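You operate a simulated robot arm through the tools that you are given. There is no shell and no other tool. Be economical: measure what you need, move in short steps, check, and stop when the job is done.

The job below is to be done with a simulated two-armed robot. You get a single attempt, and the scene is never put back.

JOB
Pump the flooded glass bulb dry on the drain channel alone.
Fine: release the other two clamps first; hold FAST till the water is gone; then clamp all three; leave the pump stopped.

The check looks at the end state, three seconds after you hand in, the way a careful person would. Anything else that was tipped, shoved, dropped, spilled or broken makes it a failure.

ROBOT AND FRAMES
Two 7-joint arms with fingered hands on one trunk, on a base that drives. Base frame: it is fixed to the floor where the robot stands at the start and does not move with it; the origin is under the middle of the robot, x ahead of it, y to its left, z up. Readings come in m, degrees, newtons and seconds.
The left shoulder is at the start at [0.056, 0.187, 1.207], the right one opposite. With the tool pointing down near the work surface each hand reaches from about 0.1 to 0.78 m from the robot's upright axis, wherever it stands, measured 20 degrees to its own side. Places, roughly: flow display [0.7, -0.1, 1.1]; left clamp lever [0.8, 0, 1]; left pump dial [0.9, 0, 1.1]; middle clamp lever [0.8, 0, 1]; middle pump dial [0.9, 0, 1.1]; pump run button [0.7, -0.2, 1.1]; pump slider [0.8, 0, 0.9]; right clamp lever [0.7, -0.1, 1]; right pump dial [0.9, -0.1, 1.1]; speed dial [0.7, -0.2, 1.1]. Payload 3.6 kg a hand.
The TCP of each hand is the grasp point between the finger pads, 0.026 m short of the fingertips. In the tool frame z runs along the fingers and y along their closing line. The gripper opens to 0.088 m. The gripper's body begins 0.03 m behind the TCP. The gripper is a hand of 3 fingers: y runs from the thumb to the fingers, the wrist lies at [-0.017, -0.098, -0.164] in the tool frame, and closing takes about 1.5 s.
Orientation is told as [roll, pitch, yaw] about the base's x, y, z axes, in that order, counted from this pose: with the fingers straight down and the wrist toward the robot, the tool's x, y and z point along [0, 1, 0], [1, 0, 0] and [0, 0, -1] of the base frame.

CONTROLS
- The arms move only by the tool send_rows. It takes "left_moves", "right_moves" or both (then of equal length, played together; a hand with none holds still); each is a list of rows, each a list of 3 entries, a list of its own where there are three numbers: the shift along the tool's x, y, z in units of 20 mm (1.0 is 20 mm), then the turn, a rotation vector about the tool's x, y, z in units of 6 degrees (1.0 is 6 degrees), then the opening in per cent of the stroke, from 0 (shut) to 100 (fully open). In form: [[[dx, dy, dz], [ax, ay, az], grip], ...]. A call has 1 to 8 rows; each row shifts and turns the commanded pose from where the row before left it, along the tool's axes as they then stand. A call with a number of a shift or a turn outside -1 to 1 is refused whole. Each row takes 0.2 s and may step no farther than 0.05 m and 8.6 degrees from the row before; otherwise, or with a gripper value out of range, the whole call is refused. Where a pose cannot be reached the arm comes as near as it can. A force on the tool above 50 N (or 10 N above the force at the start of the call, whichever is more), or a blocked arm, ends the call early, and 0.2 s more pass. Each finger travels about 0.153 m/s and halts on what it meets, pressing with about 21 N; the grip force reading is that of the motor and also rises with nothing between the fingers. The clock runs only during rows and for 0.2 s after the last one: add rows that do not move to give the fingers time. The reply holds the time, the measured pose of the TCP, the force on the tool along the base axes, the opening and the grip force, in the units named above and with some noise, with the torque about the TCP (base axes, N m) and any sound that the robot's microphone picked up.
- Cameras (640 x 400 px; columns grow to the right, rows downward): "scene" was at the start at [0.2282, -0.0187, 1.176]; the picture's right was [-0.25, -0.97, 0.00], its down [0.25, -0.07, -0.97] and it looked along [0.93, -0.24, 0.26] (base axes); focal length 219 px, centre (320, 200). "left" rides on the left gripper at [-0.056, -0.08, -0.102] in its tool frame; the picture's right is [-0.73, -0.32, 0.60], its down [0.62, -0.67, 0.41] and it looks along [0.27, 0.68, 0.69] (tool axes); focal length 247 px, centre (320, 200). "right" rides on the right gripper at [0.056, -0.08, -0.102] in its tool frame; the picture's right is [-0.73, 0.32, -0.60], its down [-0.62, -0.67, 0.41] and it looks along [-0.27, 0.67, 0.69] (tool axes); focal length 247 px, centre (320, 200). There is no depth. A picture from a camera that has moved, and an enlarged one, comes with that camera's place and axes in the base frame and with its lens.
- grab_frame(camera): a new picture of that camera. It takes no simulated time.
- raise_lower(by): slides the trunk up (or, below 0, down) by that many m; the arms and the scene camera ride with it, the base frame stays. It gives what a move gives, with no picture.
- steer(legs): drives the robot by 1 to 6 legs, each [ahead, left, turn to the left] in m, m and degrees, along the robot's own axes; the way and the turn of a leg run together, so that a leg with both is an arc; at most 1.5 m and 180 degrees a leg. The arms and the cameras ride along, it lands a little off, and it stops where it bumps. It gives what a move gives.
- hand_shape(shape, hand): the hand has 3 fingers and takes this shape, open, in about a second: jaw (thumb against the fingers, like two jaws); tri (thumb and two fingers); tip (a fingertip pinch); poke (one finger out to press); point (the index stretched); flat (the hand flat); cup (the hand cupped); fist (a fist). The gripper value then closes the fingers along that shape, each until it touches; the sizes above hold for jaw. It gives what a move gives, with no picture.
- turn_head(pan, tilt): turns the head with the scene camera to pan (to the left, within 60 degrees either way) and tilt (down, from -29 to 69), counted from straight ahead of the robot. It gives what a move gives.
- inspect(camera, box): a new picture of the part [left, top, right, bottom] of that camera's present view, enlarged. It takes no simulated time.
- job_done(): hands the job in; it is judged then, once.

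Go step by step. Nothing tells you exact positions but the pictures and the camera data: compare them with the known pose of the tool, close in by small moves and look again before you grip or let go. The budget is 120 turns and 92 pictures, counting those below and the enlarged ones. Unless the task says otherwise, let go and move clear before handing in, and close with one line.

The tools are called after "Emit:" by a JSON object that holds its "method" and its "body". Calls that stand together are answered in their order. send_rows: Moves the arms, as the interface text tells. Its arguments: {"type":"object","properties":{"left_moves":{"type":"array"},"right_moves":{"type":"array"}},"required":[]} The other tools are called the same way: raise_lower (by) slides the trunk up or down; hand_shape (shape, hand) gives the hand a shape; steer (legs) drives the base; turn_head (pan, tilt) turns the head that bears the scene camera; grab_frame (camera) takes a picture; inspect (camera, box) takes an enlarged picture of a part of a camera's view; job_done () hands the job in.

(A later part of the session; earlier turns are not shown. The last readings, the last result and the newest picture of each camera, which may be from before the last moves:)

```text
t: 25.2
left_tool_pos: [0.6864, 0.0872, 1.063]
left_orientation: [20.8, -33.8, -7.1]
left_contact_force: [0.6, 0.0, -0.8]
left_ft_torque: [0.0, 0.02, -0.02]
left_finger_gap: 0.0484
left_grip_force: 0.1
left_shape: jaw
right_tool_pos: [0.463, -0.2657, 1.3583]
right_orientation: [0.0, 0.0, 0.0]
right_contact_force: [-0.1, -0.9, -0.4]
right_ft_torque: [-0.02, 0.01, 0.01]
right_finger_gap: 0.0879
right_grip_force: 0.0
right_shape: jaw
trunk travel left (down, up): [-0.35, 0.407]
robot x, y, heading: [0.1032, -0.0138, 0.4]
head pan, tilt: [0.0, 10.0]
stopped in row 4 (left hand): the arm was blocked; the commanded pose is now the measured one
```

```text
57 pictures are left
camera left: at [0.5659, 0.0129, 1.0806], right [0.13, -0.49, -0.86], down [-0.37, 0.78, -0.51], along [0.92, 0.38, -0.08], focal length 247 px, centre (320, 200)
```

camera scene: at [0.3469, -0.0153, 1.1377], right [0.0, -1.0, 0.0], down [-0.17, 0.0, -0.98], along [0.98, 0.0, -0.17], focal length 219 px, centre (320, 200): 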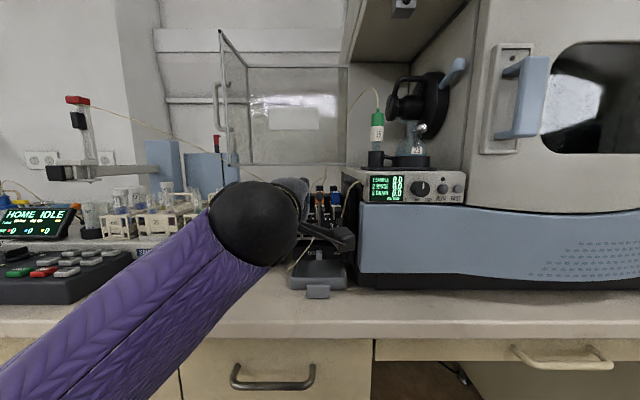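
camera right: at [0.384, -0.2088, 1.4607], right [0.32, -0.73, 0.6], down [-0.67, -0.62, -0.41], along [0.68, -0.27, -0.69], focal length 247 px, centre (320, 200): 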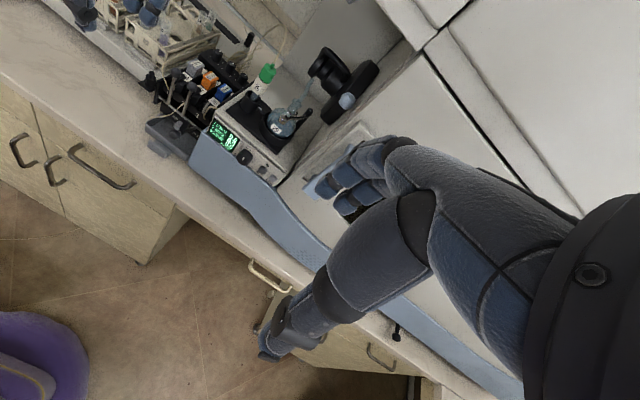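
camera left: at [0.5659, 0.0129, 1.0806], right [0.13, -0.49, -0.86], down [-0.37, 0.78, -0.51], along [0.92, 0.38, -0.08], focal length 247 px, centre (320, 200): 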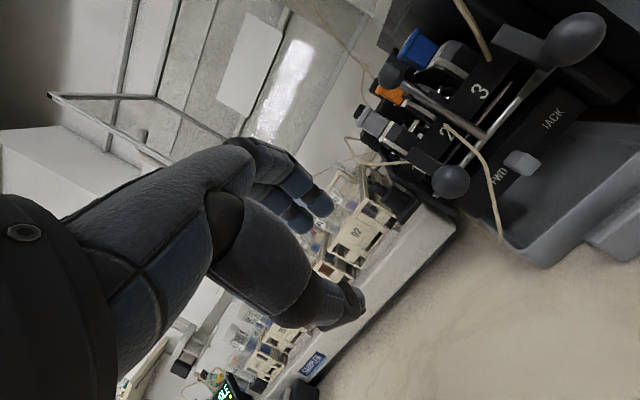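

The arm was blocked, probably a joint or elbow limit, and the hand ended up skewed near the rack. I'll lift straight up before anything else, without turning.

Emit:
{"method": "send_rows", "body": {"left_moves": [[[0.3, 0.3, -0.95], [0, 0, 0], 55], [[0.3, 0.3, -0.95], [0, 0, 0], 55], [[0.3, 0.3, -0.95], [0, 0, 0], 55]]}}

Emit:
{"method": "grab_frame", "body": {"camera": "scene"}}

```text
t: 26.0
left_tool_pos: [0.6719, 0.1043, 1.1126]
left_orientation: [24.0, -33.3, -7.4]
left_contact_force: [-0.4, -0.5, -0.7]
left_ft_torque: [-0.02, -0.01, 0.01]
left_finger_gap: 0.0486
left_grip_force: 0.0
left_shape: jaw
right_tool_pos: [0.4622, -0.2647, 1.3583]
right_orientation: [0.0, 0.0, 0.1]
right_contact_force: [0.7, -0.8, -0.5]
right_ft_torque: [0.04, -0.02, 0.0]
right_finger_gap: 0.0879
right_grip_force: 0.1
right_shape: jaw
trunk travel left (down, up): [-0.35, 0.407]
robot x, y, heading: [0.1008, -0.0157, 0.0]
head pan, tilt: [0.0, 10.0]
```

```text
56 pictures are left
camera scene: at [0.347, -0.0153, 1.1377], right [0.0, -1.0, 0.0], down [-0.17, 0.0, -0.98], along [0.98, 0.0, -0.17], focal length 219 px, centre (320, 200)
```

scene: 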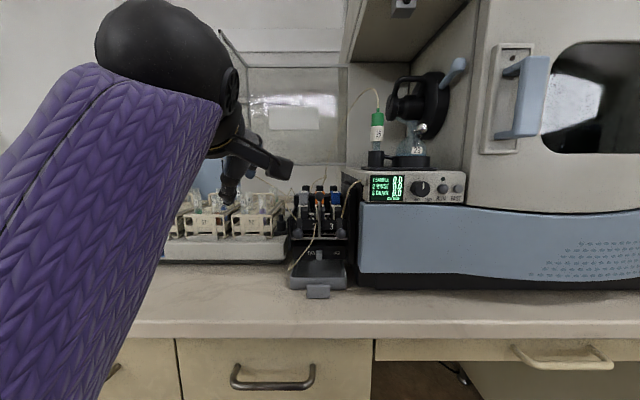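

Free to move. I'll rise and rotate the hand back toward straight down.

Emit:
{"method": "send_rows", "body": {"left_moves": [[[0, 0.3, -0.6], [0.81, -0.5, 0], 55], [[0, 0.3, -0.6], [0.81, -0.5, 0], 55], [[0, 0.3, -0.6], [0.81, -0.5, 0], 55], [[0, 0.3, -0.6], [0.81, -0.5, 0], 55], [[0, 0.3, -0.6], [0.81, -0.5, 0], 55], [[0, 0.3, -0.6], [0.81, -0.5, 0], 55], [[0, 0.3, -0.6], [0.81, -0.5, 0], 55]]}}

Emit:
{"method": "inspect", "body": {"camera": "right", "box": [100, 20, 290, 170]}}

```text
t: 27.6
left_tool_pos: [0.6908, 0.069, 1.212]
left_orientation: [-2.5, -0.2, -1.7]
left_contact_force: [0.3, -0.1, -0.4]
left_ft_torque: [0.01, 0.01, -0.03]
left_finger_gap: 0.0484
left_grip_force: 0.1
left_shape: jaw
left hand out of reach, approached as far as the arm can: row 7
right_tool_pos: [0.4628, -0.265, 1.3588]
right_orientation: [-0.1, -0.1, 0.0]
right_contact_force: [-0.6, 0.4, 0.3]
right_ft_torque: [-0.02, -0.02, 0.02]
right_finger_gap: 0.0879
right_grip_force: 0.0
right_shape: jaw
trunk travel left (down, up): [-0.35, 0.407]
robot x, y, heading: [0.1028, -0.0186, 0.2]
head pan, tilt: [0.0, 10.0]
```

```text
2.67 times, centred on (195, 95) of right
camera zoom: at [0.3844, -0.2088, 1.4606], right [0.32, -0.73, 0.6], down [-0.67, -0.62, -0.41], along [0.68, -0.27, -0.69], focal length 659 px, centre (653, 480)
```

zoom: 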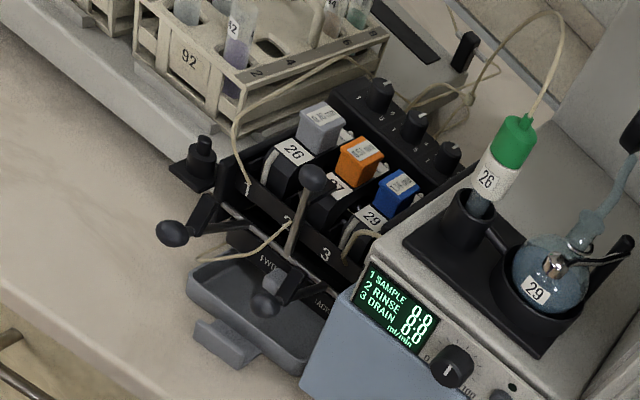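

All intact, lever 1 down. Now over ball 2.

Emit:
{"method": "send_rows", "body": {"left_moves": [[[-0.7, 0.7, 0.33], [0, 0.42, -0.28], 55], [[-0.7, 0.7, 0.33], [0, 0, 0], 55], [[-0.7, 0.7, 0.33], [0, 0, 0], 55], [[-0.7, 0.7, 0.33], [0, 0, 0], 55], [[-0.7, 0.7, 0.33], [0, 0, 0], 55], [[-0.7, 0.7, 0.33], [0, 0, 0], 55]]}}

Emit:
{"method": "grab_frame", "body": {"camera": "left"}}

```text
t: 29.0
left_tool_pos: [0.7748, -0.0139, 1.1704]
left_orientation: [0.0, -0.3, 0.1]
left_contact_force: [0.4, 0.3, 0.4]
left_ft_torque: [-0.02, 0.0, -0.02]
left_finger_gap: 0.0484
left_grip_force: 0.1
left_shape: jaw
right_tool_pos: [0.4634, -0.2664, 1.3581]
right_orientation: [0.0, -0.1, 0.1]
right_contact_force: [0.0, -0.3, -0.4]
right_ft_torque: [0.08, 0.02, 0.0]
right_finger_gap: 0.0878
right_grip_force: 0.0
right_shape: jaw
trunk travel left (down, up): [-0.35, 0.407]
robot x, y, heading: [0.1023, -0.0142, 0.0]
head pan, tilt: [0.0, 10.0]
```

```text
54 pictures are left
camera left: at [0.6931, -0.0702, 1.2719], right [-0.31, -0.74, -0.6], down [-0.66, 0.62, -0.42], along [0.68, 0.27, -0.68], focal length 247 px, centre (320, 200)
```

left: 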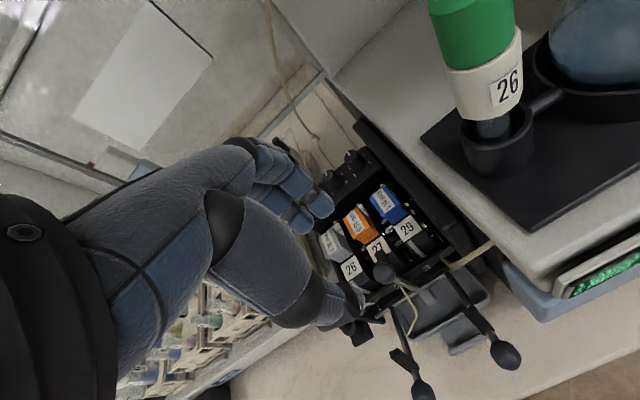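

Ball 2 is at (0.779, -0.0156, 1.072). I'll descend around it.

Emit:
{"method": "send_rows", "body": {"left_moves": [[[-0.05, 0.1, 0.8], [0, 0, 0], 55], [[-0.05, 0.1, 0.8], [0, 0, 0], 55], [[0, 0, 0.8], [0, 0, 0], 55], [[0, 0, 0.8], [0, 0, 0], 55], [[0, 0, 0.8], [0, 0, 0], 55], [[0, 0, 0.6], [0, 0, 0], 55], [[0, 0, 0], [0, 0, 0], 24], [[0, 0, 0], [0, 0, 0], 24]]}}

Emit:
{"method": "grab_frame", "body": {"camera": "left"}}

```text
t: 30.8
left_tool_pos: [0.7808, -0.0151, 1.0806]
left_orientation: [0.0, -0.2, 0.1]
left_contact_force: [-0.6, 0.4, 1.0]
left_ft_torque: [0.01, 0.04, -0.01]
left_finger_gap: 0.0215
left_grip_force: 0.0
left_shape: jaw
right_tool_pos: [0.4631, -0.2646, 1.3586]
right_orientation: [0.0, 0.0, 0.0]
right_contact_force: [-0.7, -0.1, -0.6]
right_ft_torque: [-0.02, 0.01, 0.02]
right_finger_gap: 0.0877
right_grip_force: 0.0
right_shape: jaw
trunk travel left (down, up): [-0.35, 0.407]
robot x, y, heading: [0.1066, -0.0178, 0.1]
head pan, tilt: [0.0, 10.0]
```

```text
53 pictures are left
camera left: at [0.6984, -0.0717, 1.1802], right [-0.31, -0.74, -0.6], down [-0.66, 0.62, -0.42], along [0.68, 0.27, -0.68], focal length 247 px, centre (320, 200)
```

left: 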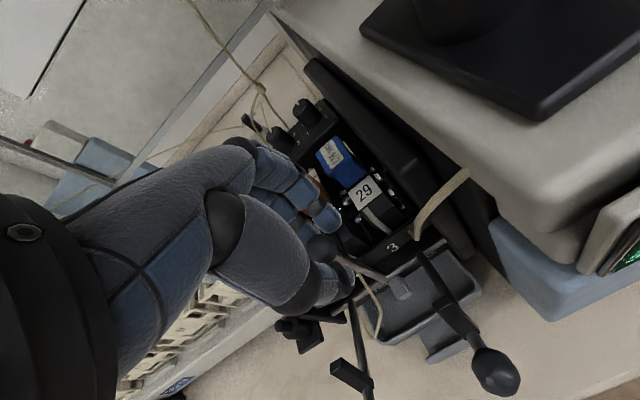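

Ball 2 is enclosed. I'll run the arc.

Emit:
{"method": "send_rows", "body": {"left_moves": [[[0, -0.49, 0.026], [-1, 0, 0], 24], [[0, -0.49, 0.026], [-1, 0, 0], 24], [[0, -0.49, 0.026], [-1, 0, 0], 24], [[0, -0.49, 0.026], [-1, 0, 0], 24], [[0, -0.49, 0.026], [-1, 0, 0], 24], [[0, -0.49, 0.026], [-1, 0, 0], 24], [[0, -0.49, 0.026], [-1, 0, 0], 24], [[0, -0.49, 0.026], [-1, 0, 0], 24]]}}

Emit:
{"method": "grab_frame", "body": {"camera": "left"}}

```text
t: 32.6
left_tool_pos: [0.738, 0.0013, 1.1395]
left_orientation: [1.8, -57.8, 0.1]
left_contact_force: [0.1, 1.1, -0.1]
left_ft_torque: [-0.02, 0.05, 0.0]
left_finger_gap: 0.0211
left_grip_force: 0.2
left_shape: jaw
right_tool_pos: [0.4644, -0.2647, 1.3587]
right_orientation: [0.0, 0.0, 0.0]
right_contact_force: [0.5, 0.3, -0.1]
right_ft_torque: [0.01, 0.03, 0.02]
right_finger_gap: 0.0878
right_grip_force: 0.0
right_shape: jaw
trunk travel left (down, up): [-0.35, 0.407]
robot x, y, heading: [0.1029, -0.0188, 0.4]
head pan, tilt: [0.0, 10.0]
stopped in row 8 (left hand): the arm was blocked; the commanded pose is now the measured one
```

```text
52 pictures are left
camera left: at [0.6092, -0.0583, 1.1244], right [0.36, -0.71, -0.6], down [-0.03, 0.64, -0.77], along [0.93, 0.29, 0.21], focal length 247 px, centre (320, 200)
```

left: 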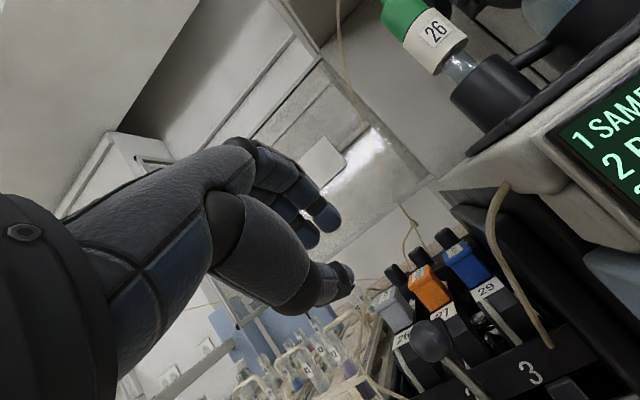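

The left arm jammed past the midline and slipped up off ball 2. I'll lift it clear and use the right hand for levers 2 and 3.

Emit:
{"method": "send_rows", "body": {"left_moves": [[[0.3, 0.85, -0.53], [0, 0, 0], 24], [[0.3, 0.85, -0.53], [0, 0, 0], 24], [[0.3, 0.85, -0.53], [0, 0, 0], 24], [[0.3, 0.85, -0.53], [0, 0, 0], 24]]}}

Emit:
{"method": "inspect", "body": {"camera": "right", "box": [100, 20, 290, 170]}}

Emit:
{"method": "grab_frame", "body": {"camera": "scene"}}

```text
t: 33.6
left_tool_pos: [0.7381, 0.0262, 1.2187]
left_orientation: [2.4, -57.7, -0.1]
left_contact_force: [0.6, -0.3, 0.6]
left_ft_torque: [0.01, 0.03, 0.0]
left_finger_gap: 0.0212
left_grip_force: 0.0
left_shape: jaw
right_tool_pos: [0.4624, -0.2647, 1.3594]
right_orientation: [0.0, 0.0, 0.0]
right_contact_force: [0.0, -0.1, 0.4]
right_ft_torque: [-0.03, 0.01, 0.02]
right_finger_gap: 0.0877
right_grip_force: 0.0
right_shape: jaw
trunk travel left (down, up): [-0.35, 0.407]
robot x, y, heading: [0.1054, -0.0196, -0.0]
head pan, tilt: [0.0, 10.0]
```

```text
2.67 times, centred on (195, 95) of right
camera zoom: at [0.3839, -0.2089, 1.4607], right [0.32, -0.73, 0.6], down [-0.67, -0.62, -0.41], along [0.68, -0.27, -0.69], focal length 659 px, centre (653, 480)
```

zoom: 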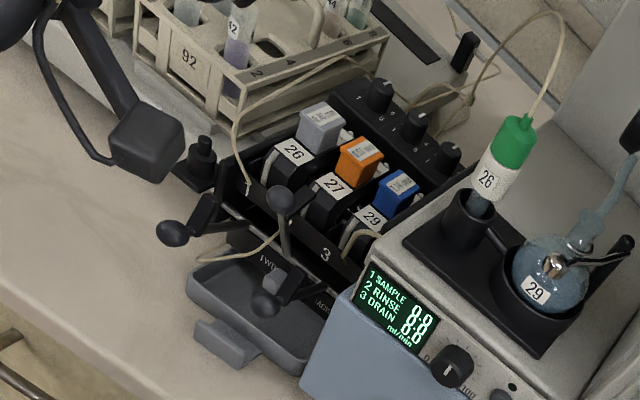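

```text
50 pictures are left
camera scene: at [0.3469, -0.0153, 1.1377], right [0.0, -1.0, 0.0], down [-0.17, 0.0, -0.98], along [0.98, 0.0, -0.17], focal length 219 px, centre (320, 200)
```

scene: 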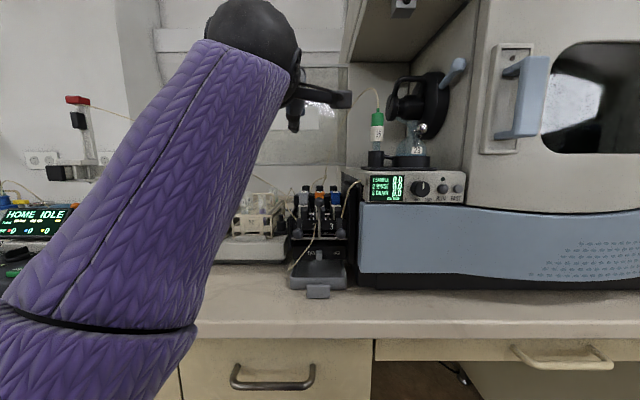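

Lever 2 is partly forward (~20°) and all else is intact. I'll back the base 0.1 m for elbow room.

Emit:
{"method": "steer", "body": {"legs": [[-0.1, 0, 0]]}}

Emit:
{"method": "send_rows", "body": {"left_moves": [[[0.7, 0.6, -0.5], [0.9, 0, 0], 50], [[0.7, 0.6, -0.5], [0.9, 0, 0], 50], [[0.7, 0.5, -0.6], [0.9, 0, 0], 50], [[0.7, 0.4, -0.6], [0.9, 0, 0], 50], [[0.7, 0.2, -0.6], [0.9, 0, 0], 50], [[0.7, 0, -0.6], [0.9, 0, 0], 50], [[0.7, 0, -0.6], [0.9, 0, 0], 50], [[0.7, 0, -0.6], [0.9, 0, 0], 50]]}}

```text
t: 34.8
left_tool_pos: [0.6367, 0.0252, 1.2222]
left_orientation: [2.2, -57.9, 0.1]
left_contact_force: [-0.8, 0.3, -0.4]
left_ft_torque: [-0.04, 0.07, 0.03]
left_finger_gap: 0.0213
left_grip_force: 0.1
left_shape: jaw
right_tool_pos: [0.3611, -0.2644, 1.3602]
right_orientation: [0.0, -0.1, 0.0]
right_contact_force: [-0.8, -0.7, 0.4]
right_ft_torque: [0.01, -0.01, 0.02]
right_finger_gap: 0.0878
right_grip_force: 0.1
right_shape: jaw
trunk travel left (down, up): [-0.35, 0.407]
robot x, y, heading: [0.0014, -0.015, -0.2]
head pan, tilt: [0.0, 10.0]
```

```text
t: 36.6
left_tool_pos: [0.6076, 0.1338, 1.3294]
left_orientation: [1.3, -14.5, 1.6]
left_contact_force: [-0.1, 0.7, 0.3]
left_ft_torque: [0.0, -0.01, 0.02]
left_finger_gap: 0.0437
left_grip_force: 0.1
left_shape: jaw
right_tool_pos: [0.3626, -0.2649, 1.3587]
right_orientation: [0.0, 0.0, 0.1]
right_contact_force: [0.5, -0.4, -0.3]
right_ft_torque: [0.0, 0.02, -0.02]
right_finger_gap: 0.0878
right_grip_force: 0.0
right_shape: jaw
trunk travel left (down, up): [-0.35, 0.407]
robot x, y, heading: [0.0017, -0.0154, 0.1]
head pan, tilt: [0.0, 10.0]
```

Left hand parked. Now the right hand goes toward ball 2.

Emit:
{"method": "send_rows", "body": {"right_moves": [[[0.7, 0.9, 0.4], [0, 0, 0], 55], [[0.7, 0.9, 0.4], [0, 0, 0], 55], [[0.7, 0.9, 0.4], [0, 0, 0], 55], [[0.7, 0.9, 0.4], [0, 0, 0], 55], [[0.7, 0.9, 0.4], [0, 0, 0], 55], [[0.7, 0.9, 0.4], [0, 0, 0], 55], [[0.7, 0.9, 0.4], [0, 0, 0], 55], [[0.7, 0.9, 0.4], [0, 0, 0], 55]]}}

Emit:
{"method": "send_rows", "body": {"right_moves": [[[0.8, 0.9, 0.5], [0, 0, 0], 55], [[0.8, 0.9, 0.5], [0, 0, 0], 55], [[0.8, 0.9, 0.5], [0, 0, 0], 55], [[0.8, 0.9, 0.5], [0, 0, 0], 55], [[0.8, 0.9, 0.5], [0, 0, 0], 55], [[0.8, 0.9, 0.5], [0, 0, 0], 55], [[0.8, 0.9, 0.5], [0, 0, 0], 55], [[0.8, 0.9, 0.5], [0, 0, 0], 55]]}}

Emit:
{"method": "grab_frame", "body": {"camera": "right"}}

Emit:
{"method": "grab_frame", "body": {"camera": "left"}}

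```text
t: 38.4
left_tool_pos: [0.6104, 0.1338, 1.3297]
left_orientation: [1.2, -14.4, 1.8]
left_contact_force: [-0.5, -0.3, 0.2]
left_ft_torque: [0.02, -0.04, 0.02]
left_finger_gap: 0.0436
left_grip_force: 0.0
left_shape: jaw
right_tool_pos: [0.5093, -0.1502, 1.2925]
right_orientation: [0.0, 0.2, -0.1]
right_contact_force: [-0.9, 0.7, 1.0]
right_ft_torque: [-0.01, 0.01, 0.01]
right_finger_gap: 0.0489
right_grip_force: 0.1
right_shape: jaw
trunk travel left (down, up): [-0.35, 0.407]
robot x, y, heading: [0.0028, -0.0192, -0.0]
head pan, tilt: [0.0, 10.0]
```

```text
t: 40.2
left_tool_pos: [0.6103, 0.1333, 1.3303]
left_orientation: [1.2, -14.6, 1.8]
left_contact_force: [0.8, -0.5, -0.4]
left_ft_torque: [0.01, -0.01, 0.01]
left_finger_gap: 0.0438
left_grip_force: 0.1
left_shape: jaw
right_tool_pos: [0.6521, -0.0224, 1.2164]
right_orientation: [0.0, 0.0, 0.1]
right_contact_force: [0.6, 1.3, -0.2]
right_ft_torque: [-0.01, -0.01, -0.01]
right_finger_gap: 0.0488
right_grip_force: 0.1
right_shape: jaw
trunk travel left (down, up): [-0.35, 0.407]
robot x, y, heading: [0.0019, -0.0193, 0.1]
head pan, tilt: [0.0, 10.0]
```

```text
49 pictures are left
camera right: at [0.5724, 0.0338, 1.318], right [0.32, -0.73, 0.6], down [-0.66, -0.62, -0.41], along [0.68, -0.27, -0.69], focal length 247 px, centre (320, 200)
```

right: 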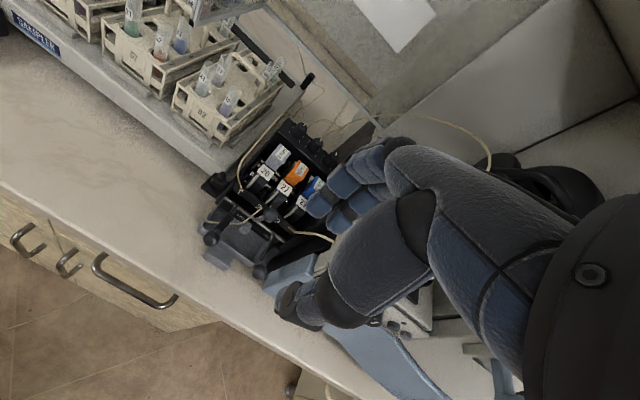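

```text
48 pictures are left
camera left: at [0.5081, 0.0733, 1.4061], right [-0.13, -0.73, -0.67], down [-0.56, 0.62, -0.55], along [0.82, 0.31, -0.49], focal length 247 px, centre (320, 200)
```

left: 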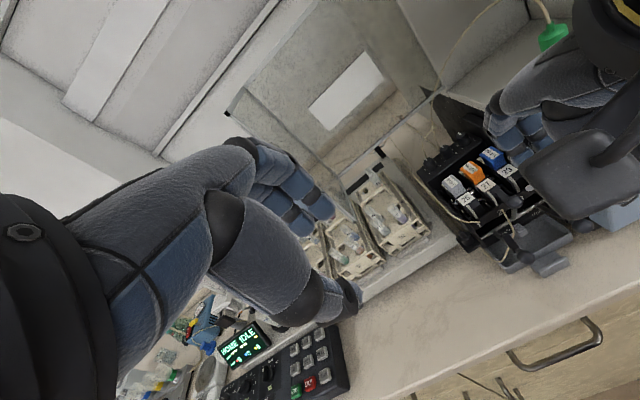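

Emit:
{"method": "inspect", "body": {"camera": "right", "box": [180, 120, 340, 290]}}

```text
2.35 times, centred on (260, 205) of right
camera zoom: at [0.5724, 0.0338, 1.318], right [0.32, -0.73, 0.6], down [-0.66, -0.62, -0.41], along [0.68, -0.27, -0.69], focal length 581 px, centre (461, 188)
```

zoom: 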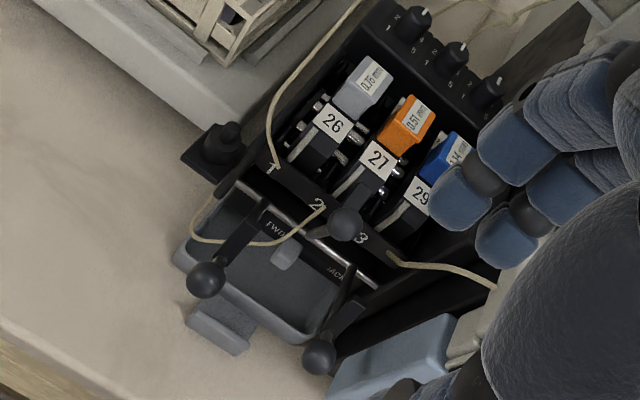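

Ball 2 is at (0.746, -0.0155, 1.066), tilted ~18°. Levers 1 and 3 are equal. I'll line up along that lever's axis.

Emit:
{"method": "send_rows", "body": {"right_moves": [[[0.07, 0.68, 0.7], [-1, 0, 0], 55], [[0.07, 0.6, 0.77], [-1, 0, 0], 55], [[0.07, 0.52, 0.83], [-1, 0, 0], 55], [[0.07, 0.43, 0.87], [0, 0, 0], 55], [[0.07, 0.43, 0.87], [0, 0, 0], 55], [[0, 0, 0], [0, 0, 0], 55]]}}

Emit:
{"method": "grab_frame", "body": {"camera": "right"}}

Emit:
{"method": "grab_frame", "body": {"camera": "scene"}}

```text
t: 41.6
left_tool_pos: [0.609, 0.1344, 1.3293]
left_orientation: [1.2, -14.6, 1.7]
left_contact_force: [-0.2, -0.4, 0.4]
left_ft_torque: [-0.02, 0.01, 0.0]
left_finger_gap: 0.044
left_grip_force: 0.1
left_shape: jaw
right_tool_pos: [0.7191, -0.0171, 1.1467]
right_orientation: [0.0, -18.0, -0.1]
right_contact_force: [-0.4, 0.3, -0.3]
right_ft_torque: [-0.02, -0.03, -0.01]
right_finger_gap: 0.0489
right_grip_force: 0.1
right_shape: jaw
trunk travel left (down, up): [-0.35, 0.407]
robot x, y, heading: [0.0025, -0.0189, 0.2]
head pan, tilt: [0.0, 10.0]
```

```text
46 pictures are left
camera right: at [0.6125, 0.0381, 1.2172], right [0.12, -0.73, 0.67], down [-0.51, -0.62, -0.6], along [0.85, -0.27, -0.45], focal length 247 px, centre (320, 200)
```

right: 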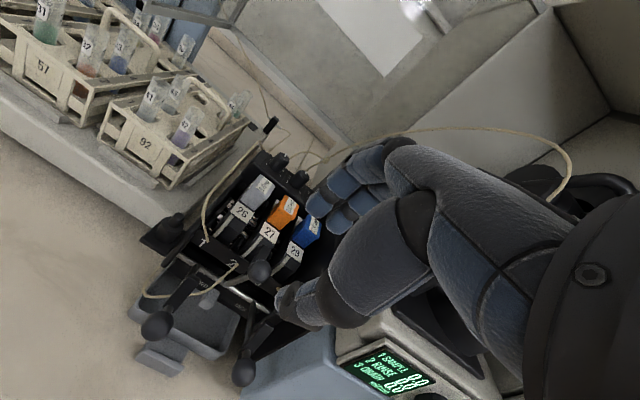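

```text
45 pictures are left
camera scene: at [0.2467, -0.0154, 1.1377], right [0.0, -1.0, 0.0], down [-0.17, 0.0, -0.98], along [0.98, 0.0, -0.17], focal length 219 px, centre (320, 200)
```

scene: 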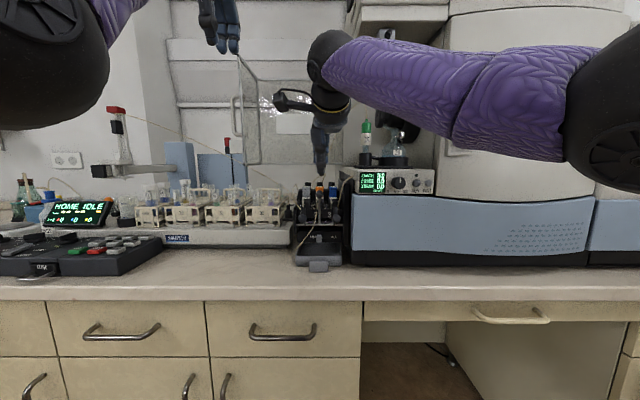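

Aligned. I'll advance along the fingers over ball 2 and narrow the grip.

Emit:
{"method": "send_rows", "body": {"right_moves": [[[0.05, 0, 0.92], [0, 0, 0], 55], [[0.03, 0, 0.92], [0, 0, 0], 55], [[0, 0, 0.92], [0, 0, 0], 55], [[0, 0, 0.92], [0, 0, 0], 55], [[0, 0, 0], [0, 0, 0], 24], [[0, 0, 0], [0, 0, 0], 24]]}}

Emit:
{"method": "grab_frame", "body": {"camera": "right"}}

```text
t: 43.0
left_tool_pos: [0.6108, 0.1332, 1.3282]
left_orientation: [1.2, -14.5, 1.7]
left_contact_force: [0.3, 0.3, 0.3]
left_ft_torque: [0.0, 0.03, -0.02]
left_finger_gap: 0.0437
left_grip_force: 0.0
left_shape: jaw
right_tool_pos: [0.7416, -0.013, 1.075]
right_orientation: [0.0, -18.1, 0.1]
right_contact_force: [-0.1, 0.1, -0.6]
right_ft_torque: [0.02, -0.01, -0.02]
right_finger_gap: 0.0214
right_grip_force: 0.1
right_shape: jaw
trunk travel left (down, up): [-0.35, 0.407]
robot x, y, heading: [0.0027, -0.016, 0.0]
head pan, tilt: [0.0, 10.0]
```

```text
44 pictures are left
camera right: at [0.6349, 0.042, 1.1477], right [0.12, -0.74, 0.67], down [-0.51, -0.62, -0.6], along [0.85, -0.27, -0.45], focal length 247 px, centre (320, 200)
```

right: 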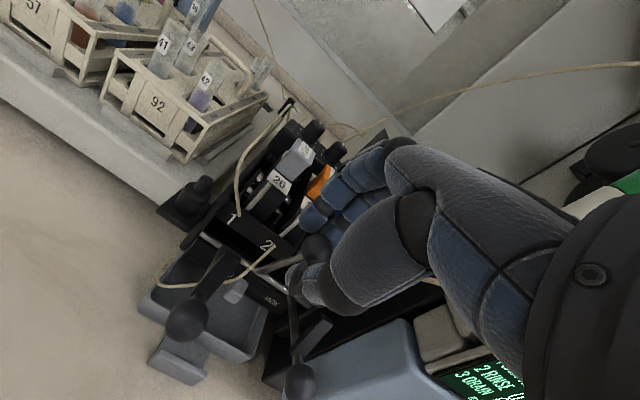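

Ball 2 is enclosed between thumb and fingers. I'll run the first part of the arc.

Emit:
{"method": "send_rows", "body": {"right_moves": [[[0, -0.5, 0.026], [-1, 0, 0], 24], [[0, -0.5, 0.026], [-1, 0, 0], 24], [[0, -0.5, 0.026], [-1, 0, 0], 24], [[0, -0.5, 0.026], [-1, 0, 0], 24], [[0, -0.5, 0.026], [-1, 0, 0], 24]]}}

Emit:
{"method": "grab_frame", "body": {"camera": "right"}}

```text
t: 44.2
left_tool_pos: [0.6091, 0.1335, 1.3297]
left_orientation: [1.3, -14.6, 1.7]
left_contact_force: [0.0, -0.2, -0.7]
left_ft_torque: [-0.02, 0.01, 0.02]
left_finger_gap: 0.0435
left_grip_force: 0.0
left_shape: jaw
right_tool_pos: [0.6984, -0.0171, 1.048]
right_orientation: [0.1, -48.2, 0.0]
right_contact_force: [0.1, -0.2, -1.2]
right_ft_torque: [0.01, 0.02, 0.01]
right_finger_gap: 0.0214
right_grip_force: 0.0
right_shape: jaw
trunk travel left (down, up): [-0.35, 0.407]
robot x, y, heading: [0.0042, -0.0145, 0.2]
head pan, tilt: [0.0, 10.0]
```

```text
43 pictures are left
camera right: at [0.5709, 0.0397, 1.0563], right [-0.23, -0.74, 0.64], down [-0.14, -0.62, -0.77], along [0.96, -0.27, 0.04], focal length 247 px, centre (320, 200)
```

right: 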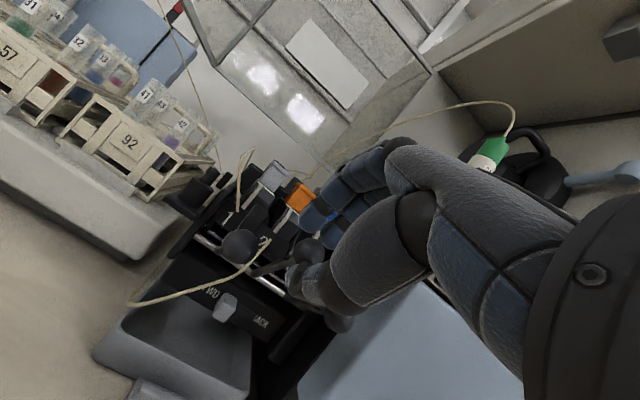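

Still tracking. I'll finish the arc.

Emit:
{"method": "send_rows", "body": {"right_moves": [[[0, -0.5, 0.026], [-1, 0, 0], 24], [[0, -0.5, 0.026], [-1, 0, 0], 24], [[0, -0.5, 0.026], [-1, 0, 0], 24], [[0, -0.5, 0.026], [-1, 0, 0], 24], [[0, 0, 0], [0, 0, 0], 24]]}}

Emit:
{"method": "inspect", "body": {"camera": "left", "box": [400, 60, 640, 290]}}

```text
t: 45.4
left_tool_pos: [0.611, 0.1339, 1.3297]
left_orientation: [1.2, -14.6, 1.7]
left_contact_force: [-0.1, 0.7, -0.3]
left_ft_torque: [-0.02, 0.03, 0.01]
left_finger_gap: 0.0437
left_grip_force: 0.1
left_shape: jaw
right_tool_pos: [0.679, -0.0172, 1.014]
right_orientation: [0.0, -72.0, 0.1]
right_contact_force: [1.9, 2.0, 3.3]
right_ft_torque: [0.01, -0.03, 0.05]
right_finger_gap: 0.0219
right_grip_force: 0.0
right_shape: jaw
trunk travel left (down, up): [-0.35, 0.407]
robot x, y, heading: [0.0034, -0.02, 0.1]
head pan, tilt: [0.0, 10.0]
```

```text
1.74 times, centred on (520, 175) of left
camera zoom: at [0.5078, 0.0727, 1.4063], right [-0.13, -0.73, -0.67], down [-0.56, 0.62, -0.55], along [0.82, 0.31, -0.49], focal length 430 px, centre (-28, 244)
```

zoom: 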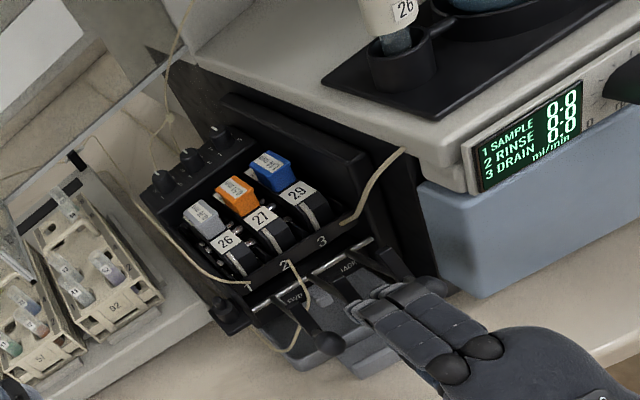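

The stop is felt (~3 N) and lever 2 is down like the others. I'll open, withdraw and shift over to lever 3.

Emit:
{"method": "send_rows", "body": {"right_moves": [[[0, 0, 0], [0, 0, 0], 50], [[0, 0, 0], [0, 0, 0], 50], [[0, 0, -1], [0, 0, 0], 50], [[0, 0, -1], [0, 0, 0], 50], [[0, 0, -0.5], [0, 0, 0], 50], [[-0.7, 0, 0], [0, 0, 0], 50], [[-0.7, 0, 0], [0, 0, 0], 50]]}}

Emit:
{"method": "inspect", "body": {"camera": "left", "box": [400, 60, 640, 290]}}

Emit:
{"method": "grab_frame", "body": {"camera": "right"}}

```text
t: 47.0
left_tool_pos: [0.6108, 0.1335, 1.3295]
left_orientation: [1.2, -14.5, 1.7]
left_contact_force: [0.0, 1.2, 0.8]
left_ft_torque: [-0.06, 0.0, 0.01]
left_finger_gap: 0.0431
left_grip_force: 0.0
left_shape: jaw
right_tool_pos: [0.6331, -0.0452, 1.0294]
right_orientation: [0.3, -72.0, -0.3]
right_contact_force: [0.6, 0.6, -0.8]
right_ft_torque: [-0.01, 0.02, 0.0]
right_finger_gap: 0.0435
right_grip_force: 0.1
right_shape: jaw
trunk travel left (down, up): [-0.35, 0.407]
robot x, y, heading: [0.0046, -0.0187, 0.3]
head pan, tilt: [0.0, 10.0]
```

```text
1.74 times, centred on (520, 175) of left
camera zoom: at [0.5078, 0.0722, 1.4062], right [-0.13, -0.73, -0.67], down [-0.56, 0.62, -0.55], along [0.82, 0.31, -0.49], focal length 430 px, centre (-28, 244)
```

zoom: 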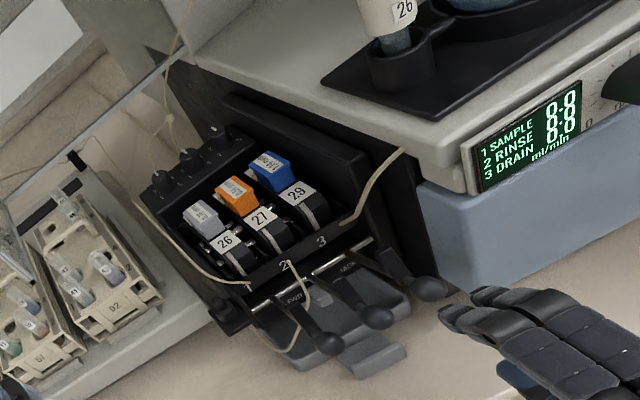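

```text
40 pictures are left
camera right: at [0.5122, 0.0111, 0.9843], right [-0.47, -0.74, 0.49], down [0.19, -0.62, -0.76], along [0.86, -0.27, 0.43], focal length 247 px, centre (320, 200)
```

right: 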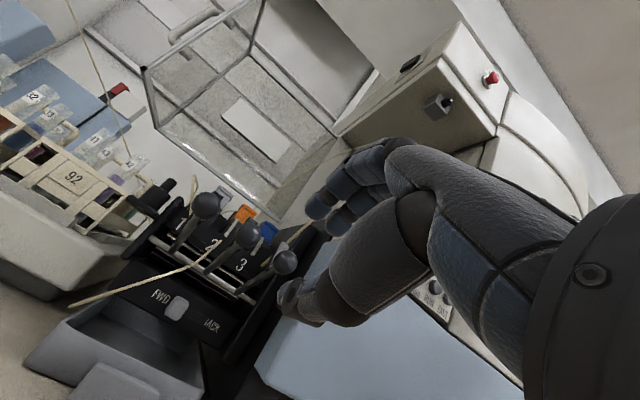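

All three levers are down and parallel. I'll move the jaw over ball 3, thumb below and fingers above, and start lifting it.

Emit:
{"method": "send_rows", "body": {"right_moves": [[[0.05, 0.26, 0.86], [0.5, 0, 0], 50], [[0.05, 0.26, 0.86], [0.5, 0, 0], 50], [[0, 0, 0.86], [0, 0, 0], 50], [[0, 0, 0], [0, 0, 0], 30], [[0, 0, 0], [0, 0, 0], 30]]}}

Emit:
{"method": "grab_frame", "body": {"camera": "right"}}

Emit:
{"method": "inspect", "body": {"camera": "left", "box": [400, 60, 640, 290]}}

```text
t: 48.2
left_tool_pos: [0.6098, 0.1323, 1.3295]
left_orientation: [1.2, -14.7, 1.7]
left_contact_force: [-0.1, 0.6, -0.1]
left_ft_torque: [-0.01, 0.01, 0.0]
left_finger_gap: 0.0438
left_grip_force: 0.0
left_shape: jaw
right_tool_pos: [0.6835, -0.043, 1.019]
right_orientation: [0.2, -65.9, -0.1]
right_contact_force: [-0.6, -0.7, 0.5]
right_ft_torque: [0.04, 0.02, -0.03]
right_finger_gap: 0.0269
right_grip_force: 0.1
right_shape: jaw
trunk travel left (down, up): [-0.35, 0.407]
robot x, y, heading: [0.0062, -0.0181, 0.0]
head pan, tilt: [0.0, 10.0]
```

```text
39 pictures are left
camera right: at [0.5586, 0.0134, 0.9868], right [-0.42, -0.74, 0.53], down [0.1, -0.62, -0.78], along [0.9, -0.27, 0.34], focal length 247 px, centre (320, 200)
```

right: 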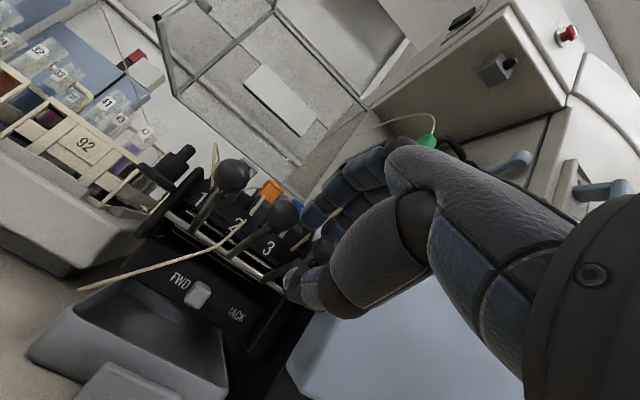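

```text
1.74 times, centred on (520, 175) of left
camera zoom: at [0.508, 0.0724, 1.4061], right [-0.13, -0.73, -0.67], down [-0.56, 0.62, -0.55], along [0.82, 0.31, -0.49], focal length 430 px, centre (-28, 244)
```

zoom: 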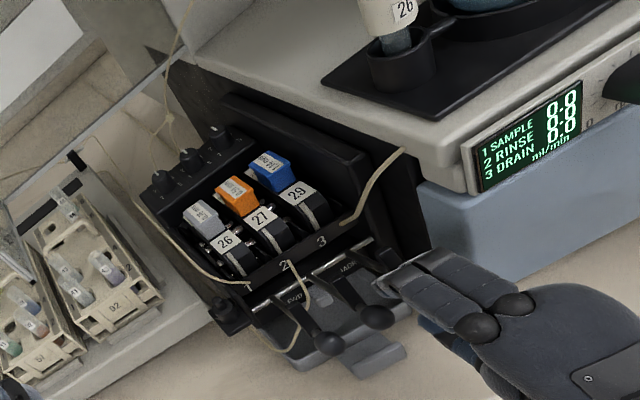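

Enclosed. I'll raise lever 3 through the first 36°.

Emit:
{"method": "send_rows", "body": {"right_moves": [[[0, 0.5, 0.026], [1, 0, 0], 28], [[0, 0.5, 0.026], [1, 0, 0], 28], [[0, 0.5, 0.026], [1, 0, 0], 28], [[0, 0.5, 0.026], [1, 0, 0], 28], [[0, 0.5, 0.026], [1, 0, 0], 28], [[0, 0.5, 0.026], [1, 0, 0], 28]]}}

Emit:
{"method": "grab_frame", "body": {"camera": "right"}}

Emit:
{"method": "inspect", "body": {"camera": "left", "box": [400, 60, 640, 290]}}

```text
t: 49.6
left_tool_pos: [0.6094, 0.1334, 1.3307]
left_orientation: [1.2, -14.7, 1.7]
left_contact_force: [-0.1, 0.1, 0.3]
left_ft_torque: [-0.02, 0.04, -0.04]
left_finger_gap: 0.0437
left_grip_force: 0.1
left_shape: jaw
right_tool_pos: [0.7259, -0.0439, 1.0654]
right_orientation: [0.1, -29.8, 0.0]
right_contact_force: [1.3, 0.1, -0.8]
right_ft_torque: [0.01, 0.02, 0.03]
right_finger_gap: 0.0249
right_grip_force: 0.0
right_shape: jaw
trunk travel left (down, up): [-0.35, 0.407]
robot x, y, heading: [0.0029, -0.0173, 0.3]
head pan, tilt: [0.0, 10.0]
```

```text
37 pictures are left
camera right: at [0.6066, 0.0126, 1.1135], right [-0.02, -0.74, 0.68], down [-0.37, -0.62, -0.69], along [0.93, -0.27, -0.26], focal length 247 px, centre (320, 200)
```

right: 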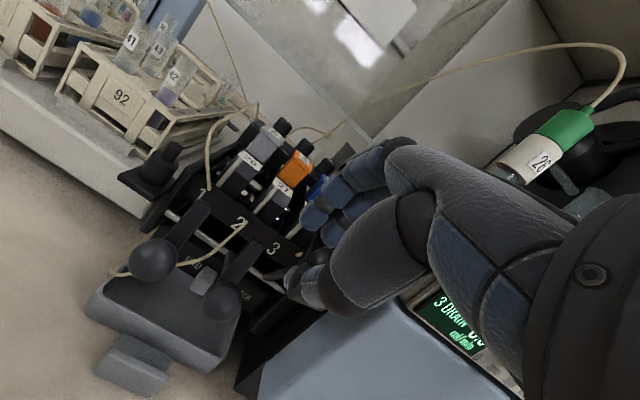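

```text
1.74 times, centred on (520, 175) of left
camera zoom: at [0.5081, 0.0725, 1.4061], right [-0.13, -0.73, -0.67], down [-0.56, 0.62, -0.55], along [0.82, 0.31, -0.49], focal length 430 px, centre (-28, 244)
```

zoom: 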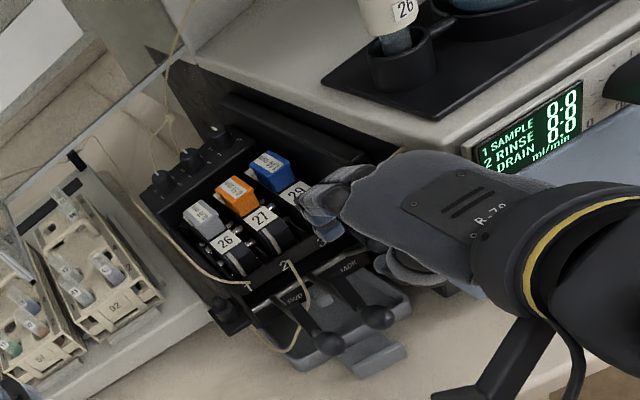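

Lever 3 follows. I'll continue with little further turning, mostly pushing it back to upright.

Emit:
{"method": "send_rows", "body": {"right_moves": [[[0, 0.508, 0.12], [1, 0, 0], 28], [[0, 0.518, 0.066], [1, 0, 0], 28], [[0, 0.506, 0.06], [0, 0, 0], 28], [[0, 0.506, 0.06], [0, 0, 0], 28], [[0, 0.506, 0.06], [0, 0, 0], 28]]}}

Emit:
{"method": "grab_frame", "body": {"camera": "right"}}

Emit:
{"method": "inspect", "body": {"camera": "left", "box": [400, 60, 640, 290]}}

```text
t: 50.8
left_tool_pos: [0.6106, 0.1322, 1.3293]
left_orientation: [1.2, -14.7, 1.7]
left_contact_force: [-0.2, 0.5, -0.8]
left_ft_torque: [-0.03, -0.03, -0.01]
left_finger_gap: 0.0436
left_grip_force: 0.0
left_shape: jaw
right_tool_pos: [0.7672, -0.047, 1.0767]
right_orientation: [0.1, -17.9, 0.0]
right_contact_force: [1.2, 0.0, 0.0]
right_ft_torque: [0.05, -0.01, 0.02]
right_finger_gap: 0.0247
right_grip_force: 0.1
right_shape: jaw
right hand out of reach, approached as far as the arm can: row 5
trunk travel left (down, up): [-0.35, 0.407]
robot x, y, heading: [0.0028, -0.0178, 0.1]
head pan, tilt: [0.0, 10.0]
```

```text
35 pictures are left
camera right: at [0.6611, 0.0089, 1.149], right [0.12, -0.74, 0.67], down [-0.51, -0.62, -0.6], along [0.85, -0.27, -0.45], focal length 247 px, centre (320, 200)
```

right: 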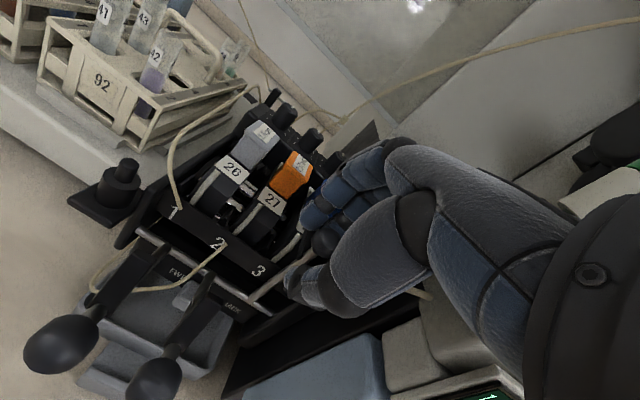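

```text
1.74 times, centred on (520, 175) of left
camera zoom: at [0.5079, 0.0723, 1.4062], right [-0.13, -0.73, -0.67], down [-0.56, 0.62, -0.55], along [0.82, 0.31, -0.49], focal length 430 px, centre (-28, 244)
```

zoom: 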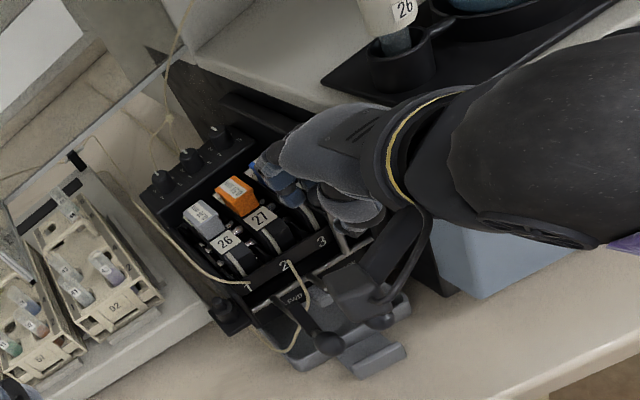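

The arm is at its reach limit about 1 cm short of upright. A 2 cm drive forward will finish the push.

Emit:
{"method": "steer", "body": {"legs": [[0.018, 0, 0]]}}

Emit:
{"method": "grab_frame", "body": {"camera": "right"}}

```text
t: 51.6
left_tool_pos: [0.6287, 0.1349, 1.3286]
left_orientation: [1.3, -14.5, 1.7]
left_contact_force: [-0.1, -0.5, -0.6]
left_ft_torque: [-0.02, 0.01, -0.02]
left_finger_gap: 0.0437
left_grip_force: 0.0
left_shape: jaw
right_tool_pos: [0.7865, -0.0475, 1.0756]
right_orientation: [0.0, -18.0, 0.0]
right_contact_force: [-3.9, 0.8, 2.6]
right_ft_torque: [-0.01, 0.14, -0.03]
right_finger_gap: 0.0262
right_grip_force: 0.1
right_shape: jaw
trunk travel left (down, up): [-0.35, 0.407]
robot x, y, heading: [0.0208, -0.0162, 0.2]
head pan, tilt: [0.0, 10.0]
```

```text
33 pictures are left
camera right: at [0.6806, 0.0093, 1.1484], right [0.12, -0.74, 0.67], down [-0.51, -0.62, -0.6], along [0.85, -0.27, -0.45], focal length 247 px, centre (320, 200)
```

right: 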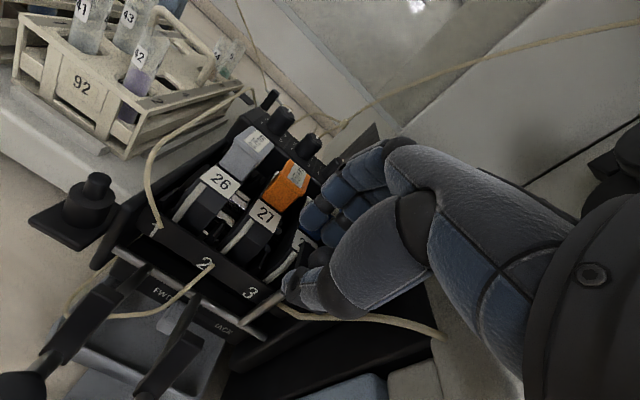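

The stop is reached (-3.9 N). I'll open and withdraw up and back, then look.

Emit:
{"method": "send_rows", "body": {"right_moves": [[[0, 0, 0], [0, 0, 0], 50], [[0, 0, 0], [0, 0, 0], 50], [[0, 0, -1], [0, 0, 0], 50], [[0, 0, -1], [0, 0, 0], 50], [[0, 0, -1], [0, 0, 0], 50], [[0, -0.5, -1], [0, 0, 0], 50], [[0, -1, -1], [0, 0, 0], 50], [[0, -1, -0.5], [0, 0, 0], 50]]}}

Emit:
{"method": "inspect", "body": {"camera": "left", "box": [400, 60, 640, 290]}}

```text
t: 53.4
left_tool_pos: [0.6284, 0.133, 1.33]
left_orientation: [1.2, -14.5, 1.7]
left_contact_force: [-0.1, -0.8, -0.4]
left_ft_torque: [-0.05, -0.01, -0.04]
left_finger_gap: 0.0436
left_grip_force: 0.0
left_shape: jaw
right_tool_pos: [0.7035, -0.0488, 1.168]
right_orientation: [0.0, -18.1, 0.1]
right_contact_force: [0.3, 0.2, 0.2]
right_ft_torque: [0.01, -0.02, 0.0]
right_finger_gap: 0.0436
right_grip_force: 0.1
right_shape: jaw
trunk travel left (down, up): [-0.35, 0.407]
robot x, y, heading: [0.0243, -0.0179, 0.6]
head pan, tilt: [0.0, 10.0]
```

```text
1.74 times, centred on (520, 175) of left
camera zoom: at [0.5262, 0.0727, 1.4062], right [-0.13, -0.73, -0.67], down [-0.56, 0.62, -0.55], along [0.82, 0.31, -0.49], focal length 430 px, centre (-28, 244)
```

zoom: 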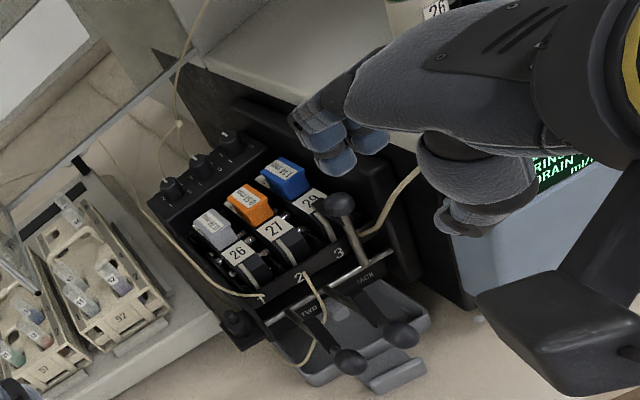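

State is as wanted: lever 3 is up, levers 1 and 2 are down. FAST is at about (0.703, -0.241, 1.094), with RUN 25 mm to its left. I'll bring the right hand back and right, fingers turning forward.

Emit:
{"method": "send_rows", "body": {"right_moves": [[[-1, -0.9, -0.29], [-1, 0, 0], 50], [[-1, -0.87, -0.39], [-1, 0, 0], 50], [[-1, -0.82, -0.47], [-1, 0, 0], 50], [[-1, -0.77, -0.56], [-1, 0, 0], 50], [[-1, -0.7, -0.64], [-1, 0, 0], 50], [[-1, -0.63, -0.7], [-1, 0, 0], 50], [[-1, -0.56, -0.77], [-1, 0, 0], 50], [[-1, 0, 0], [-1, 0, 0], 50]]}}

Emit:
{"method": "hand_shape", "body": {"hand": "right", "shape": "poke"}}

Emit:
{"method": "turn_head", "body": {"pan": -20, "tilt": 5}}

Emit:
{"method": "grab_frame", "body": {"camera": "scene"}}

Emit:
{"method": "grab_frame", "body": {"camera": "right"}}

```text
t: 55.2
left_tool_pos: [0.629, 0.1325, 1.3293]
left_orientation: [1.3, -14.6, 1.7]
left_contact_force: [0.7, 0.0, -0.9]
left_ft_torque: [-0.01, -0.03, 0.0]
left_finger_gap: 0.0433
left_grip_force: 0.0
left_shape: jaw
right_tool_pos: [0.5703, -0.2082, 1.1678]
right_orientation: [0.3, -66.1, -0.1]
right_contact_force: [0.2, 0.3, 0.2]
right_ft_torque: [0.03, -0.01, 0.01]
right_finger_gap: 0.0435
right_grip_force: 0.1
right_shape: jaw
trunk travel left (down, up): [-0.35, 0.407]
robot x, y, heading: [0.0268, -0.0188, 0.1]
head pan, tilt: [0.0, 10.0]
```

```text
t: 56.1
left_tool_pos: [0.6287, 0.1348, 1.3292]
left_orientation: [1.2, -14.6, 1.7]
left_contact_force: [-1.1, -0.2, 0.1]
left_ft_torque: [0.04, 0.02, 0.03]
left_finger_gap: 0.0435
left_grip_force: 0.0
left_shape: jaw
right_tool_pos: [0.571, -0.207, 1.1678]
right_orientation: [0.1, -66.1, -0.1]
right_contact_force: [0.5, 0.2, 0.3]
right_ft_torque: [0.01, 0.0, 0.03]
right_finger_gap: 0.0
right_grip_force: 0.1
right_shape: poke
trunk travel left (down, up): [-0.35, 0.407]
robot x, y, heading: [0.0249, -0.0196, 0.1]
head pan, tilt: [0.0, 10.0]
```

```text
t: 56.9
left_tool_pos: [0.6283, 0.133, 1.3287]
left_orientation: [1.2, -14.5, 1.7]
left_contact_force: [0.6, 0.1, 0.2]
left_ft_torque: [0.01, 0.01, -0.01]
left_finger_gap: 0.0434
left_grip_force: 0.0
left_shape: jaw
right_tool_pos: [0.5718, -0.209, 1.1671]
right_orientation: [0.0, -65.9, -0.1]
right_contact_force: [0.1, -0.5, 0.1]
right_ft_torque: [-0.02, 0.02, 0.0]
right_finger_gap: 0.0
right_grip_force: 0.1
right_shape: poke
trunk travel left (down, up): [-0.35, 0.407]
robot x, y, heading: [0.0199, -0.016, 0.1]
head pan, tilt: [-20.0, 5.0]
```

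```text
31 pictures are left
camera scene: at [0.2587, -0.0466, 1.1457], right [-0.34, -0.94, 0.0], down [-0.08, 0.03, -1.0], along [0.94, -0.34, -0.09], focal length 219 px, centre (320, 200)
```

scene: 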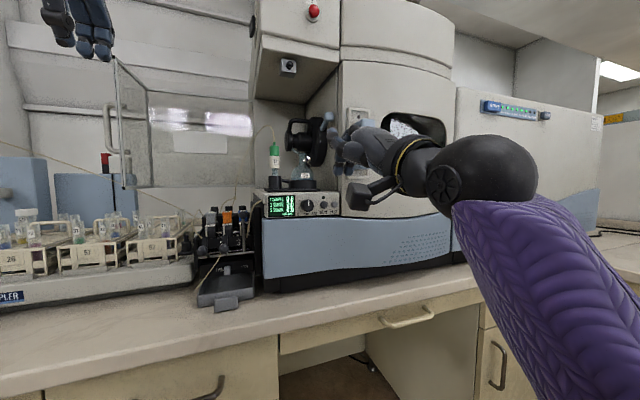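

```text
30 pictures are left
camera right: at [0.4468, -0.1512, 1.136], right [-0.42, -0.74, 0.53], down [0.1, -0.62, -0.78], along [0.9, -0.27, 0.34], focal length 247 px, centre (320, 200)
```

right: 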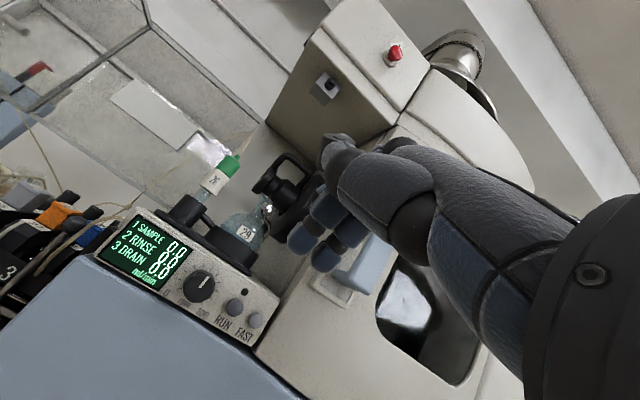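

Emit:
{"method": "inspect", "body": {"camera": "scene", "box": [260, 90, 420, 220]}}

Emit:
{"method": "inspect", "body": {"camera": "right", "box": [170, 120, 410, 350]}}

```text
3.08 times, centred on (340, 155) of scene
camera zoom: at [0.2587, -0.0466, 1.1457], right [-0.34, -0.94, 0.0], down [-0.08, 0.03, -1.0], along [0.94, -0.34, -0.09], focal length 674 px, centre (258, 338)
```

zoom: 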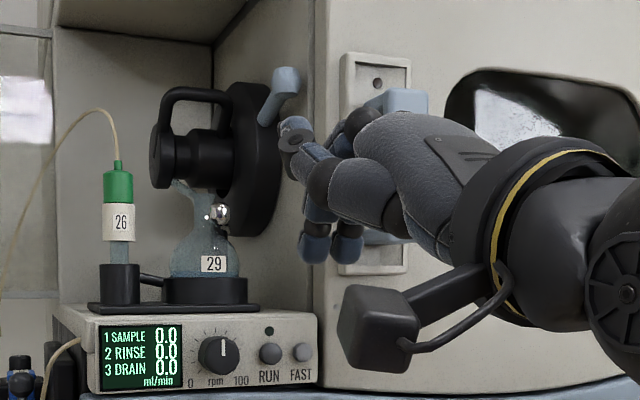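

```text
1.74 times, centred on (290, 235) of right
camera zoom: at [0.4468, -0.1512, 1.136], right [-0.42, -0.74, 0.53], down [0.1, -0.62, -0.78], along [0.9, -0.27, 0.34], focal length 430 px, centre (372, 139)
```

zoom: 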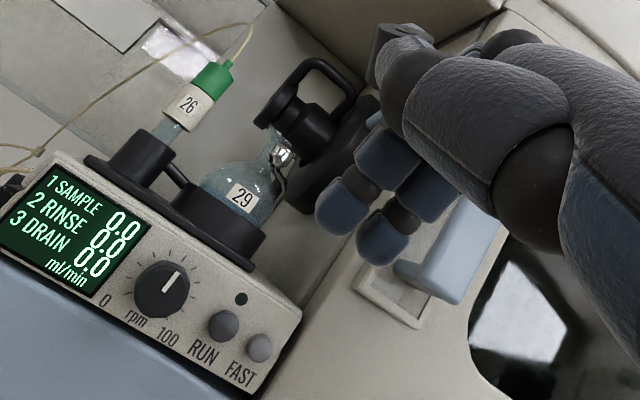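

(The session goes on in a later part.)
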